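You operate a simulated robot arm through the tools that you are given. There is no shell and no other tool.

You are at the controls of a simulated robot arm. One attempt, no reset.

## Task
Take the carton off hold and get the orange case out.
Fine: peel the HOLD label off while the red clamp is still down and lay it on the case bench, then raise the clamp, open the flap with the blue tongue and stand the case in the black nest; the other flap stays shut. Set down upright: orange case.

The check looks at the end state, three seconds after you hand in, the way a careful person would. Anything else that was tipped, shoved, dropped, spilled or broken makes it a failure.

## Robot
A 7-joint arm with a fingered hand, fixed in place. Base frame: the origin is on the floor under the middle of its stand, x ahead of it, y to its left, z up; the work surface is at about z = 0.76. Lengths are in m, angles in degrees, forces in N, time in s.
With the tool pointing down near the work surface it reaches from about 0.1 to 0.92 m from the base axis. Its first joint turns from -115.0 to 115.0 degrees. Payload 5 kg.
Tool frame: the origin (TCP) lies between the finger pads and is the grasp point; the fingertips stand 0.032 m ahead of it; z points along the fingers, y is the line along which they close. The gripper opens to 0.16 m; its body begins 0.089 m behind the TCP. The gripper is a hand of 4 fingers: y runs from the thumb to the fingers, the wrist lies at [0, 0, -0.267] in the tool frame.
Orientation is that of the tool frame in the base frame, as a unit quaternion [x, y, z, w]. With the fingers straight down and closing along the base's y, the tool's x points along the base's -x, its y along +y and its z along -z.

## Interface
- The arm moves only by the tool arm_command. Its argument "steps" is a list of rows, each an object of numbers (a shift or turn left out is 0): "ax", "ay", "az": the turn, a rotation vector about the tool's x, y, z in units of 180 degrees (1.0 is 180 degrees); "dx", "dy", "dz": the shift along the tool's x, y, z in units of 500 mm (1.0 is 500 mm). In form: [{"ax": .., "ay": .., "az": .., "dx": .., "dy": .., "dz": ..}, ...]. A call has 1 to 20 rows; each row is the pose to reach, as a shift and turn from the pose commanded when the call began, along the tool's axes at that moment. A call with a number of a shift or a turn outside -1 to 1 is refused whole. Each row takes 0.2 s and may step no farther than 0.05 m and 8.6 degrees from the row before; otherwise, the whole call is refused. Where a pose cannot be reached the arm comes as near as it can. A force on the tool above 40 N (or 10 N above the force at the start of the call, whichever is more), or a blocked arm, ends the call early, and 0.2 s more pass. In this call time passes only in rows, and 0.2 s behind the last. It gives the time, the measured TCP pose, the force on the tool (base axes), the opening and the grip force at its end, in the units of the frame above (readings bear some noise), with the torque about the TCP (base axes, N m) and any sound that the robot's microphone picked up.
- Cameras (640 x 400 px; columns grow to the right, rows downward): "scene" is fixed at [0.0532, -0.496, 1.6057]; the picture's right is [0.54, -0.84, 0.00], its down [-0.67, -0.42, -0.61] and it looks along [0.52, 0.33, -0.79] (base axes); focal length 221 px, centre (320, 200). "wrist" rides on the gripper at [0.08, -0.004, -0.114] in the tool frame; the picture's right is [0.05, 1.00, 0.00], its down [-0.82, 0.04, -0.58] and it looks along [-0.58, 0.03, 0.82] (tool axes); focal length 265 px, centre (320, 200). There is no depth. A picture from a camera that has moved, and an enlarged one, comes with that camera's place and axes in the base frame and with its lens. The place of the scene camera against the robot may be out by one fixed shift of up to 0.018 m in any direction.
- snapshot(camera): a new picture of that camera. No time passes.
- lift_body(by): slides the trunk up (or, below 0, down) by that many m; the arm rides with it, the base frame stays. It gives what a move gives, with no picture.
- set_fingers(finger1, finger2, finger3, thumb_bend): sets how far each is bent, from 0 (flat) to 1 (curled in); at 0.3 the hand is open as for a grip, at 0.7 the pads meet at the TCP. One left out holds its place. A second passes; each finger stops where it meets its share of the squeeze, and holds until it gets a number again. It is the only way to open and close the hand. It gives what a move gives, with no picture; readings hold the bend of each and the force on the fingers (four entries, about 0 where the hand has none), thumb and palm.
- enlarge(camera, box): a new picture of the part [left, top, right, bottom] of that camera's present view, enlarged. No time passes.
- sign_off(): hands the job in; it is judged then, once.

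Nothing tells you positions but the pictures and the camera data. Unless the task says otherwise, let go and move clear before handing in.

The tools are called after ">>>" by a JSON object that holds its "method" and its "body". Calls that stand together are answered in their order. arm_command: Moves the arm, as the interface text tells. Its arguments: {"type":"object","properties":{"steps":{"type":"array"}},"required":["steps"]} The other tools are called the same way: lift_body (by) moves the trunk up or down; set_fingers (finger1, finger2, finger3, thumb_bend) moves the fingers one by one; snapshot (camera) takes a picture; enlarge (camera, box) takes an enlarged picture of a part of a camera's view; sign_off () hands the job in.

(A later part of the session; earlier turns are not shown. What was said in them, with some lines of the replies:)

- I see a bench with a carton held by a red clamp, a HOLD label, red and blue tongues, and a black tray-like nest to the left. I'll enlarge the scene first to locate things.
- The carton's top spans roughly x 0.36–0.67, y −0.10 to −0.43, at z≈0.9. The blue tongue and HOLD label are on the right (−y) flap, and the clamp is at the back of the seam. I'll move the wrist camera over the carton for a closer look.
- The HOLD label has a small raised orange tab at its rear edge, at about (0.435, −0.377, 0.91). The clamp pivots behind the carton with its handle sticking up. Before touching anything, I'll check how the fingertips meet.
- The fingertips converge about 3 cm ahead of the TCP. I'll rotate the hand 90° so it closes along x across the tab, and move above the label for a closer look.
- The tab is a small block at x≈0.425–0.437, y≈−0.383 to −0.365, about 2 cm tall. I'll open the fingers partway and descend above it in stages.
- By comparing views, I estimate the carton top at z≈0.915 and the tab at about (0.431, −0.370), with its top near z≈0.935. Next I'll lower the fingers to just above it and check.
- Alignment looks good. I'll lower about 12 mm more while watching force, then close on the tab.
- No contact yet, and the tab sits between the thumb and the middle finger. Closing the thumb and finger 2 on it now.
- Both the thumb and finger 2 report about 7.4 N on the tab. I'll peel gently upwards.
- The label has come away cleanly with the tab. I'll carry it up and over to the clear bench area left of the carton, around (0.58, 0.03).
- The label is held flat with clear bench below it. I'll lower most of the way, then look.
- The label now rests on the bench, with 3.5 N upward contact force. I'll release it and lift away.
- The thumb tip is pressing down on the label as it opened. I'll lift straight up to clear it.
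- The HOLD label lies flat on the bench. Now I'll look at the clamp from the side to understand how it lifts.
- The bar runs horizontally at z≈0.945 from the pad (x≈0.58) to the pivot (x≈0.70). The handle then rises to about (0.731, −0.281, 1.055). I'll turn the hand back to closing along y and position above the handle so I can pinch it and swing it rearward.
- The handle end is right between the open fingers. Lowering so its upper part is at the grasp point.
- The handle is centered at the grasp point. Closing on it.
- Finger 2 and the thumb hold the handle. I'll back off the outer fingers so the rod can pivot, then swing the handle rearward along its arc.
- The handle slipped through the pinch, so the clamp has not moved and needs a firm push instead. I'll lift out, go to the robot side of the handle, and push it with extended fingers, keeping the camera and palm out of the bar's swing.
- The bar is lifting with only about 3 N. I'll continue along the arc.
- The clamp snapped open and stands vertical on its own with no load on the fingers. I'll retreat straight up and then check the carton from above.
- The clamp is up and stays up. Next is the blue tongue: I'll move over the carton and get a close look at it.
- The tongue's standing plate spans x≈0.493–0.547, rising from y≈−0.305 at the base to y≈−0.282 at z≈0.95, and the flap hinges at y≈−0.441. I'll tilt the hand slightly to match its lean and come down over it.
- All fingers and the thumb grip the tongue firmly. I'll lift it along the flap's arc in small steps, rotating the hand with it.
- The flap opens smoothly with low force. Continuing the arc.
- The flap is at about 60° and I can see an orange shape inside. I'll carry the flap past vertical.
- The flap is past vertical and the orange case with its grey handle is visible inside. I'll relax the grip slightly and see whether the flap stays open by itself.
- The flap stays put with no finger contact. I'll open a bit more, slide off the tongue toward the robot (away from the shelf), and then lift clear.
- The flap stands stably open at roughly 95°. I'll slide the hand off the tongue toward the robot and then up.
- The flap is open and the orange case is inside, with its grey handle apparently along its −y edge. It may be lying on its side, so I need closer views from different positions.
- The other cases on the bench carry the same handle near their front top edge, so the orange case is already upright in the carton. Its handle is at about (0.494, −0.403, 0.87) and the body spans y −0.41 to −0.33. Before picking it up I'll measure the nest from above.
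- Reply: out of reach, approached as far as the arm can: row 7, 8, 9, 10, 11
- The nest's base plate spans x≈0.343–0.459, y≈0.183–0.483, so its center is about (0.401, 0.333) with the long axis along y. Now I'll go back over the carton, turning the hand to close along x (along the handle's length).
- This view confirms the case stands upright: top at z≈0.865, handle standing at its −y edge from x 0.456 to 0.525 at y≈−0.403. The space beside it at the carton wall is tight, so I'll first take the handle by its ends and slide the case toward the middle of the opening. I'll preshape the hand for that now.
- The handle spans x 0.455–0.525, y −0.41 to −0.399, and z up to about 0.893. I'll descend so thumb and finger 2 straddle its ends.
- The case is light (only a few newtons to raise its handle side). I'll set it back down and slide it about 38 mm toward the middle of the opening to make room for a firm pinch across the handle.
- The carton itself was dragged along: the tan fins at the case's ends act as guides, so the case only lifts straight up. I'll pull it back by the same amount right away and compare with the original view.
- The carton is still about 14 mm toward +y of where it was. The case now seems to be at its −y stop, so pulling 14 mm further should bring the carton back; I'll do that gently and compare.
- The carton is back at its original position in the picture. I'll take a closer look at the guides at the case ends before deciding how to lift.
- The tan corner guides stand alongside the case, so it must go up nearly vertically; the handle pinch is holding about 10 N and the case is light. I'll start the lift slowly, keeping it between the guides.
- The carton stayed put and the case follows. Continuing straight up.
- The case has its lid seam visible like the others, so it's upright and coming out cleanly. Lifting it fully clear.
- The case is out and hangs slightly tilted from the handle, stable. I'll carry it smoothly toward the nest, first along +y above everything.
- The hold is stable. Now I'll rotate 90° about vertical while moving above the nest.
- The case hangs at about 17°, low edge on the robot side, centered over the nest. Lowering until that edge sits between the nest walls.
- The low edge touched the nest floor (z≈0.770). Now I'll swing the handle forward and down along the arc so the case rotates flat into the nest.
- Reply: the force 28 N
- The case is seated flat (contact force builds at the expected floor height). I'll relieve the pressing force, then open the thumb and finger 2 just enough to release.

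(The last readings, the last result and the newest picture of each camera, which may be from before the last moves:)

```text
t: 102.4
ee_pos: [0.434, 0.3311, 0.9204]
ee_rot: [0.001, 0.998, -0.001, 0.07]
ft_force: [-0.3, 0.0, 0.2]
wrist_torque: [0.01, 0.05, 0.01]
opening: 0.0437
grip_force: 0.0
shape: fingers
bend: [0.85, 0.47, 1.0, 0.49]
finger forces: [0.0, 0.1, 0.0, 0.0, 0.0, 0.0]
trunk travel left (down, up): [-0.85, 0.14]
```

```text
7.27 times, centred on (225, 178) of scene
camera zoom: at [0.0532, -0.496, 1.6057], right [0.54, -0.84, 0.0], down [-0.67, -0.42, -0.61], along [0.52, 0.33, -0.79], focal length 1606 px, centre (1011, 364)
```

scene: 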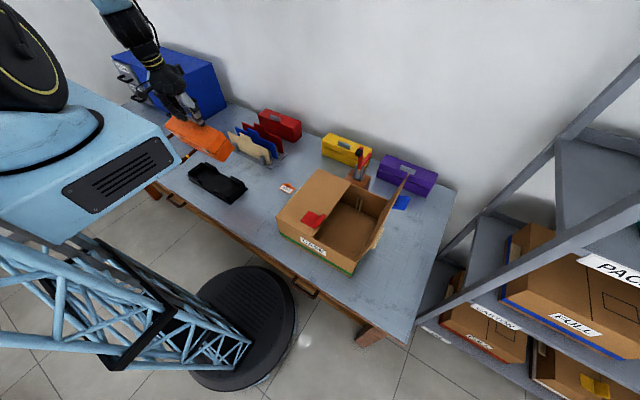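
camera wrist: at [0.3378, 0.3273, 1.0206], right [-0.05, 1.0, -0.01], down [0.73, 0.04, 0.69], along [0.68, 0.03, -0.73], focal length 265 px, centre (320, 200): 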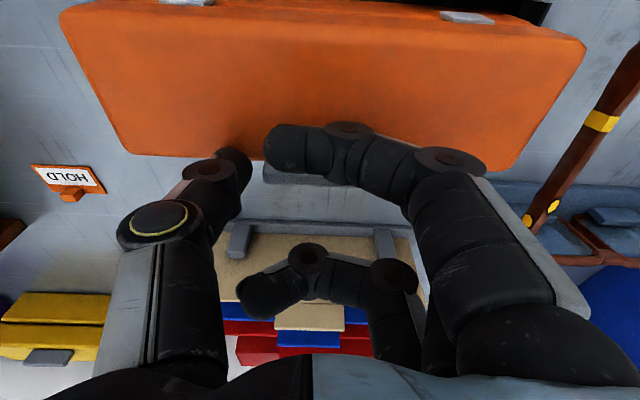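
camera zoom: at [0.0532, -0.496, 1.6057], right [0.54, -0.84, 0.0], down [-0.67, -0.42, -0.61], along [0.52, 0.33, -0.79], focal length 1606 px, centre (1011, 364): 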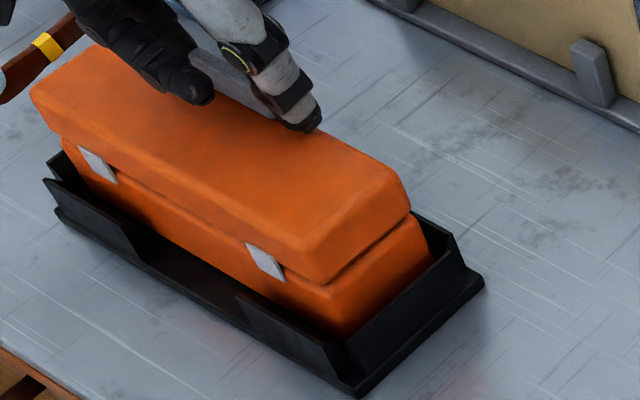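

Released with zero load and the case stays put. Raising straight up.

>>> {"method": "arm_command", "body": {"steps": [{"dx": -0.003, "dz": -0.02}, {"dx": -0.01, "dz": -0.07}, {"dx": -0.02, "dz": -0.14}, {"dx": -0.03, "dz": -0.21}, {"dx": -0.04, "dz": -0.28}]}}

>>> {"method": "snapshot", "body": {"camera": "wrist"}}

>>> {"method": "snapshot", "body": {"camera": "scene"}}

>>> {"method": "enlarge", "body": {"camera": "scene", "box": [180, 130, 270, 210]}}

```text
t: 103.6
ee_pos: [0.4335, 0.3292, 1.0615]
ee_rot: [0.0, 0.998, -0.001, 0.07]
ft_force: [0.4, -0.3, 0.2]
wrist_torque: [0.06, -0.02, -0.01]
opening: 0.0436
grip_force: 0.0
shape: fingers
bend: [0.85, 0.47, 1.0, 0.49]
finger forces: [0.0, 0.0, 0.0, 0.0, 0.0, 0.0]
trunk travel left (down, up): [-0.85, 0.14]
```

```text
taken
camera wrist: at [0.3378, 0.3262, 1.1623], right [-0.05, 1.0, -0.01], down [0.73, 0.04, 0.68], along [0.68, 0.03, -0.73], focal length 265 px, centre (320, 200)
```

wrist: 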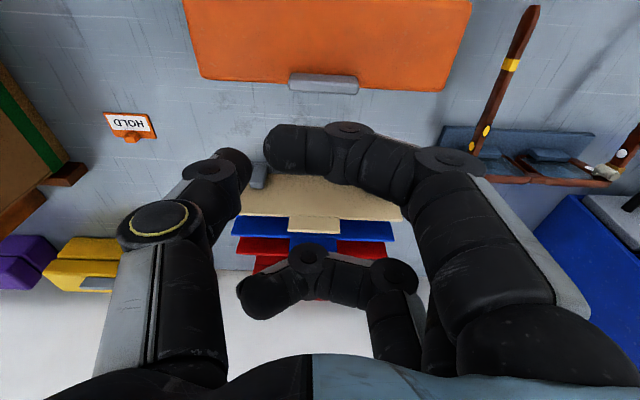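

```text
taken
```

scene: 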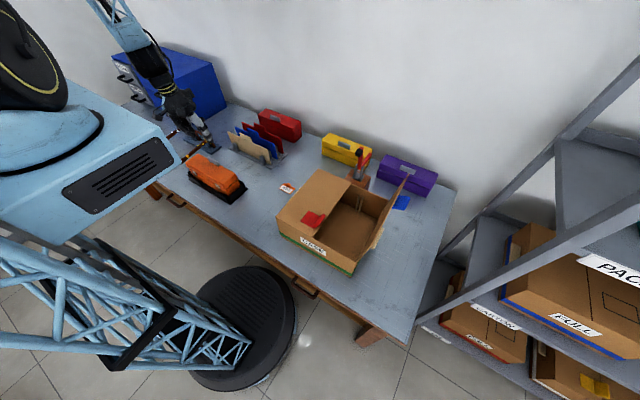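

```text
5.00 times, centred on (225, 170) of scene
camera zoom: at [0.0532, -0.496, 1.6057], right [0.54, -0.84, 0.0], down [-0.67, -0.42, -0.61], along [0.52, 0.33, -0.79], focal length 1104 px, centre (795, 350)
```

zoom: 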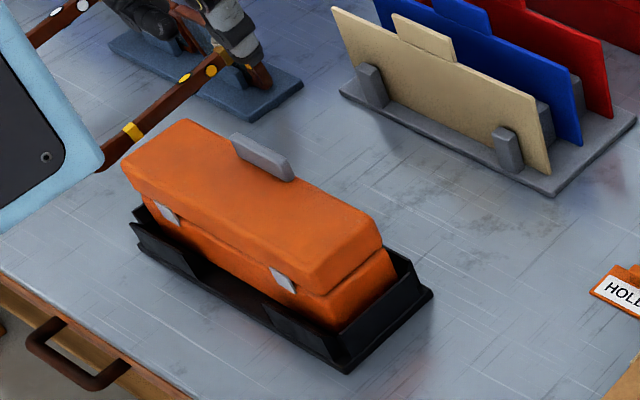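

The case stands in the nest. I'll check from above that it is properly seated between the walls.

>>> {"method": "arm_command", "body": {"steps": [{"ay": 0.011, "dx": 0.035, "dz": -0.04}, {"ay": 0.022, "dx": 0.07, "dz": -0.08}, {"ay": 0.033, "dx": 0.105, "dz": -0.12}, {"ay": 0.0444, "dx": 0.139, "dz": -0.161}]}}

>>> {"method": "set_fingers", "body": {"finger1": 0.3, "finger2": 0.3, "finger3": 0.3, "thumb_bend": 0.3}}

>>> {"method": "snapshot", "body": {"camera": "wrist"}}

>>> {"method": "enlarge", "body": {"camera": "wrist", "box": [180, 0, 460, 160]}}

```text
t: 104.6
ee_pos: [0.3519, 0.3311, 1.1317]
ee_rot: [0.0, 1.0, -0.001, 0.001]
ft_force: [0.1, 1.3, 0.6]
wrist_torque: [-0.01, -0.02, 0.0]
opening: 0.0435
grip_force: 0.1
shape: fingers
bend: [0.85, 0.47, 1.0, 0.49]
finger forces: [0.0, 0.1, 0.0, 0.0, 0.0, 0.1]
trunk travel left (down, up): [-0.85, 0.14]
```

```text
t: 105.6
ee_pos: [0.3534, 0.331, 1.1305]
ee_rot: [0.0, 1.0, -0.001, 0.0]
ft_force: [0.4, 0.6, 0.4]
wrist_torque: [-0.01, -0.03, 0.0]
opening: 0.1703
grip_force: 0.1
shape: fingers
bend: [0.3, 0.3, 0.3, 0.3]
finger forces: [0.0, 0.0, 0.1, 0.0, 0.0, 0.0]
trunk travel left (down, up): [-0.85, 0.14]
```

```text
taken
camera wrist: at [0.2727, 0.3275, 1.2446], right [-0.05, 1.0, 0.0], down [0.82, 0.04, 0.58], along [0.58, 0.03, -0.82], focal length 265 px, centre (320, 200)
```

wrist: 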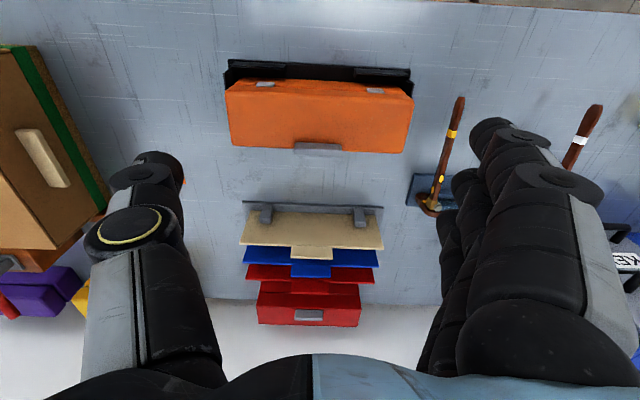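

```text
2.29 times, centred on (320, 80) of wrist
camera zoom: at [0.2727, 0.3275, 1.2446], right [-0.05, 1.0, 0.0], down [0.82, 0.04, 0.58], along [0.58, 0.03, -0.82], focal length 607 px, centre (320, 474)
```

zoom: 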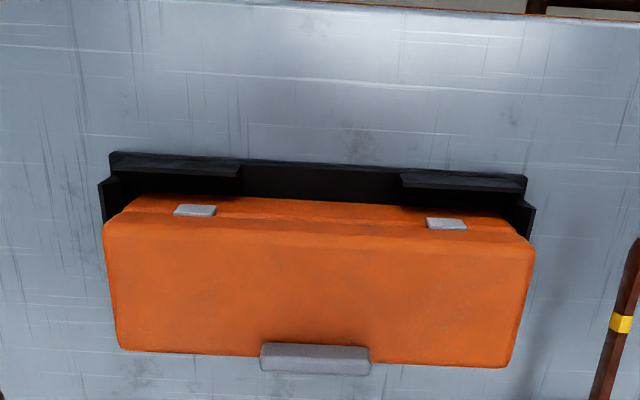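

Top-face corners give the case at x 0.364–0.444, y 0.205–0.462, level at z≈0.869, so it's well inside the nest. Now I'll compare the carton, label, clamp and flaps with the starting picture.

>>> {"method": "enlarge", "body": {"camera": "scene", "box": [260, 130, 420, 280]}}

>>> {"method": "enlarge", "body": {"camera": "scene", "box": [160, 90, 340, 210]}}

>>> {"method": "enlarge", "body": {"camera": "scene", "box": [195, 150, 255, 205]}}

```text
2.67 times, centred on (340, 205) of scene
camera zoom: at [0.0532, -0.496, 1.6057], right [0.54, -0.84, 0.0], down [-0.67, -0.42, -0.61], along [0.52, 0.33, -0.79], focal length 589 px, centre (267, 187)
```

zoom: 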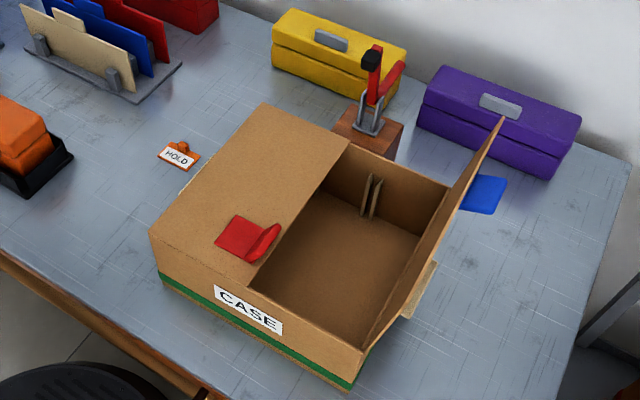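

```text
3.33 times, centred on (250, 150) of scene
camera zoom: at [0.0532, -0.496, 1.6057], right [0.54, -0.84, 0.0], down [-0.67, -0.42, -0.61], along [0.52, 0.33, -0.79], focal length 736 px, centre (553, 367)
```

zoom: 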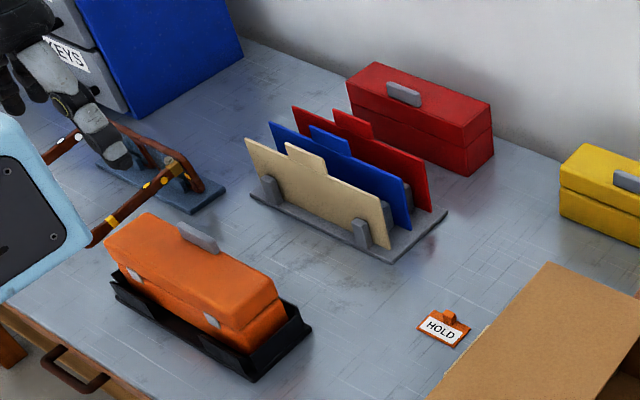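

```text
7.27 times, centred on (225, 178) of scene
camera zoom: at [0.0532, -0.496, 1.6057], right [0.54, -0.84, 0.0], down [-0.67, -0.42, -0.61], along [0.52, 0.33, -0.79], focal length 1606 px, centre (1011, 364)
```

zoom: 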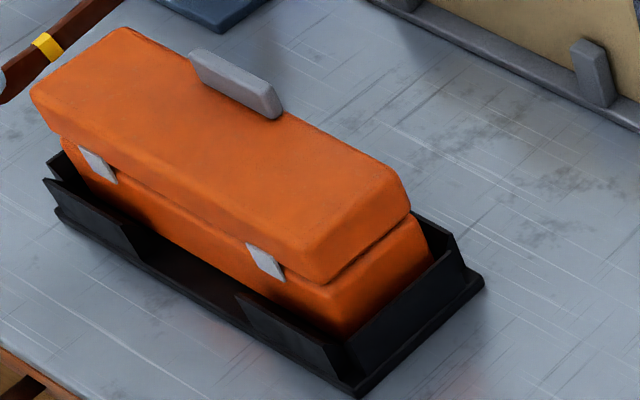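

Everything else looks in place; the carton is within about 6 mm of its start. I want a side view of the case to confirm it stands level, so I'll move the camera to its −y end.

>>> {"method": "arm_command", "body": {"steps": [{"dx": -0.05, "dy": -0.05}, {"dx": -0.1, "dy": -0.11, "dz": 0.01}, {"dx": -0.14, "dy": -0.18, "dz": 0.02}, {"dx": -0.16, "dy": -0.25, "dz": 0.03}, {"dx": -0.17, "dy": -0.32, "dz": 0.04}, {"dx": -0.18, "dy": -0.39, "dz": 0.05}, {"dx": -0.18, "dy": -0.46, "dz": 0.06}, {"dx": -0.18, "dy": -0.52, "dz": 0.07}, {"dx": -0.18, "dy": -0.56, "dz": 0.08}]}}

>>> {"method": "arm_command", "body": {"steps": [{"az": -0.042}, {"az": -0.084}, {"az": -0.125}, {"az": -0.167}, {"az": -0.209}, {"az": -0.25}, {"az": -0.292}, {"az": -0.334}, {"az": -0.375}, {"az": -0.417}, {"az": -0.459}, {"az": -0.5}]}}

>>> {"method": "snapshot", "body": {"camera": "wrist"}}

```text
t: 107.6
ee_pos: [0.4438, 0.0512, 1.0908]
ee_rot: [-0.001, 1.0, -0.001, 0.0]
ft_force: [-0.1, 0.3, -0.2]
wrist_torque: [0.03, 0.0, -0.03]
opening: 0.1698
grip_force: 0.2
shape: fingers
bend: [0.3, 0.3, 0.3, 0.3]
finger forces: [0.0, 0.1, 0.0, 0.1, 0.1, 0.0]
trunk travel left (down, up): [-0.85, 0.14]
```

```text
t: 110.2
ee_pos: [0.4432, 0.0509, 1.0923]
ee_rot: [0.708, -0.706, 0.001, 0.0]
ft_force: [0.0, -0.6, -0.2]
wrist_torque: [-0.04, 0.0, 0.02]
opening: 0.1699
grip_force: 0.1
shape: fingers
bend: [0.3, 0.3, 0.3, 0.3]
finger forces: [0.0, 0.1, 0.0, 0.0, 0.0, 0.1]
trunk travel left (down, up): [-0.85, 0.14]
```

```text
taken
camera wrist: at [0.4473, -0.0286, 1.2055], right [-1.0, -0.05, 0.0], down [-0.04, 0.82, 0.58], along [-0.03, 0.57, -0.82], focal length 265 px, centre (320, 200)
```

wrist: 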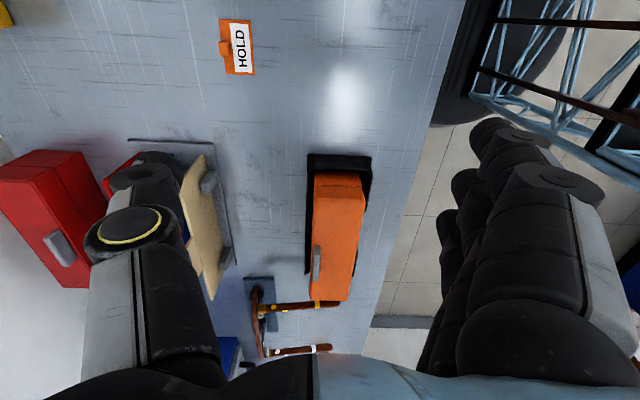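

>>> {"method": "enlarge", "body": {"camera": "wrist", "box": [280, 140, 400, 310]}}

>>> {"method": "enlarge", "body": {"camera": "wrist", "box": [295, 145, 385, 205]}}

```text
2.35 times, centred on (340, 225) of wrist
camera zoom: at [0.4473, -0.0286, 1.2055], right [-1.0, -0.05, 0.0], down [-0.04, 0.82, 0.58], along [-0.03, 0.57, -0.82], focal length 624 px, centre (273, 141)
```

zoom: 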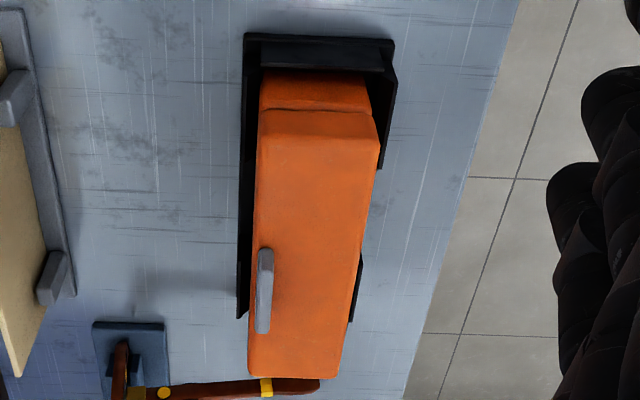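

```text
6.67 times, centred on (340, 175) of wrist
camera zoom: at [0.4473, -0.0286, 1.2055], right [-1.0, -0.05, 0.0], down [-0.04, 0.82, 0.58], along [-0.03, 0.57, -0.82], focal length 1769 px, centre (187, 367)
```

zoom: 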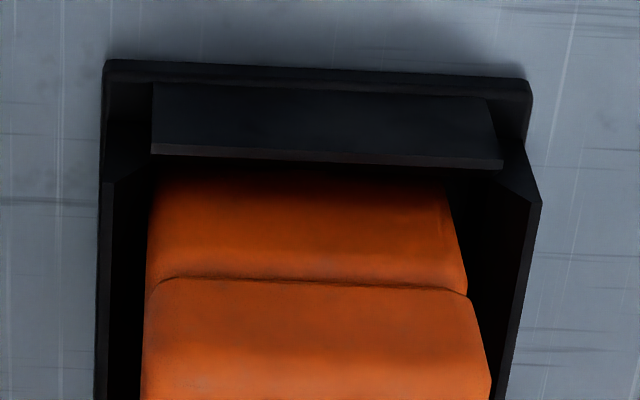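

From the end view the case sits level between the nest walls, with its edges parallel to the nest to within about a degree. I'll take one last look at the whole scene before handing in.

>>> {"method": "snapshot", "body": {"camera": "scene"}}

>>> {"method": "enlarge", "body": {"camera": "scene", "box": [100, 40, 460, 300]}}

```text
taken
```

scene: 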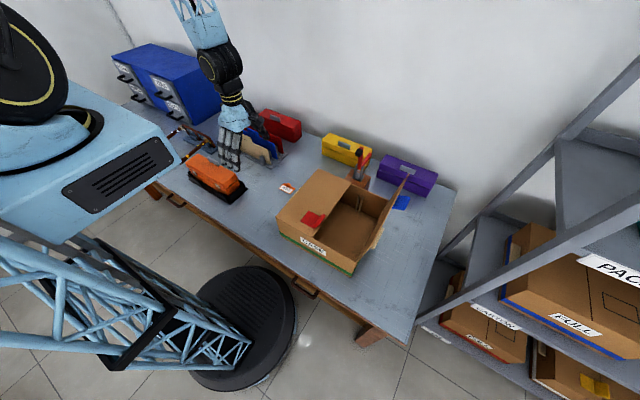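

```text
1.54 times, centred on (280, 170) of scene
camera zoom: at [0.0532, -0.496, 1.6057], right [0.54, -0.84, 0.0], down [-0.67, -0.42, -0.61], along [0.52, 0.33, -0.79], focal length 340 px, centre (382, 246)
```

zoom: 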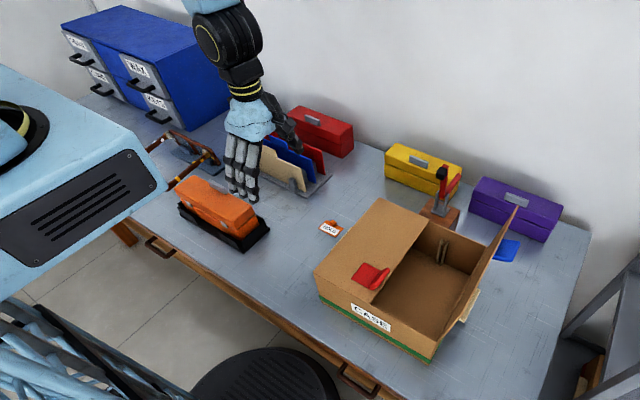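

The label lies flat on the bench, the clamp is up, the blue-tongue flap is open and the other flap is shut. The orange case stands level in the black nest and the hand is empty and clear, so I'm handing in.

>>> {"method": "sign_off", "body": {}}

```text
The job is handed in.
```

The job is handed in, and every step of the task is done. Two things went less than cleanly: I dragged the carton by accident and then put it nearly back, and I pressed on the label when letting it go.

- **HOLD label:** I peeled it off while the red clamp was still down. It lies flat on the case bench, text up, between the carton and the nest. As I released it, the thumb pressed it down with about 17 N. It showed no damage afterwards.
- **Clamp:** It is raised and stays up by itself. My first try, pinching the handle, slipped off, so I pushed it open.
- **Flaps:** The blue-tongue flap stands open at about 95°, which seems to be as far as it goes. The red-tongue flap stayed shut.
- **Orange case:** It stands upright in the black nest, level to within a degree or two and inside the walls.
- **Carton:** I tried to slide the case sideways inside it, but the guides at the case's ends pulled the whole carton about 3 cm. I pulled it back to where it started, and lifting the case out then nudged it again. It now sits about 6 mm off its starting place.

Nothing else on the bench looks moved in the last pictures, and the hand is empty and clear.
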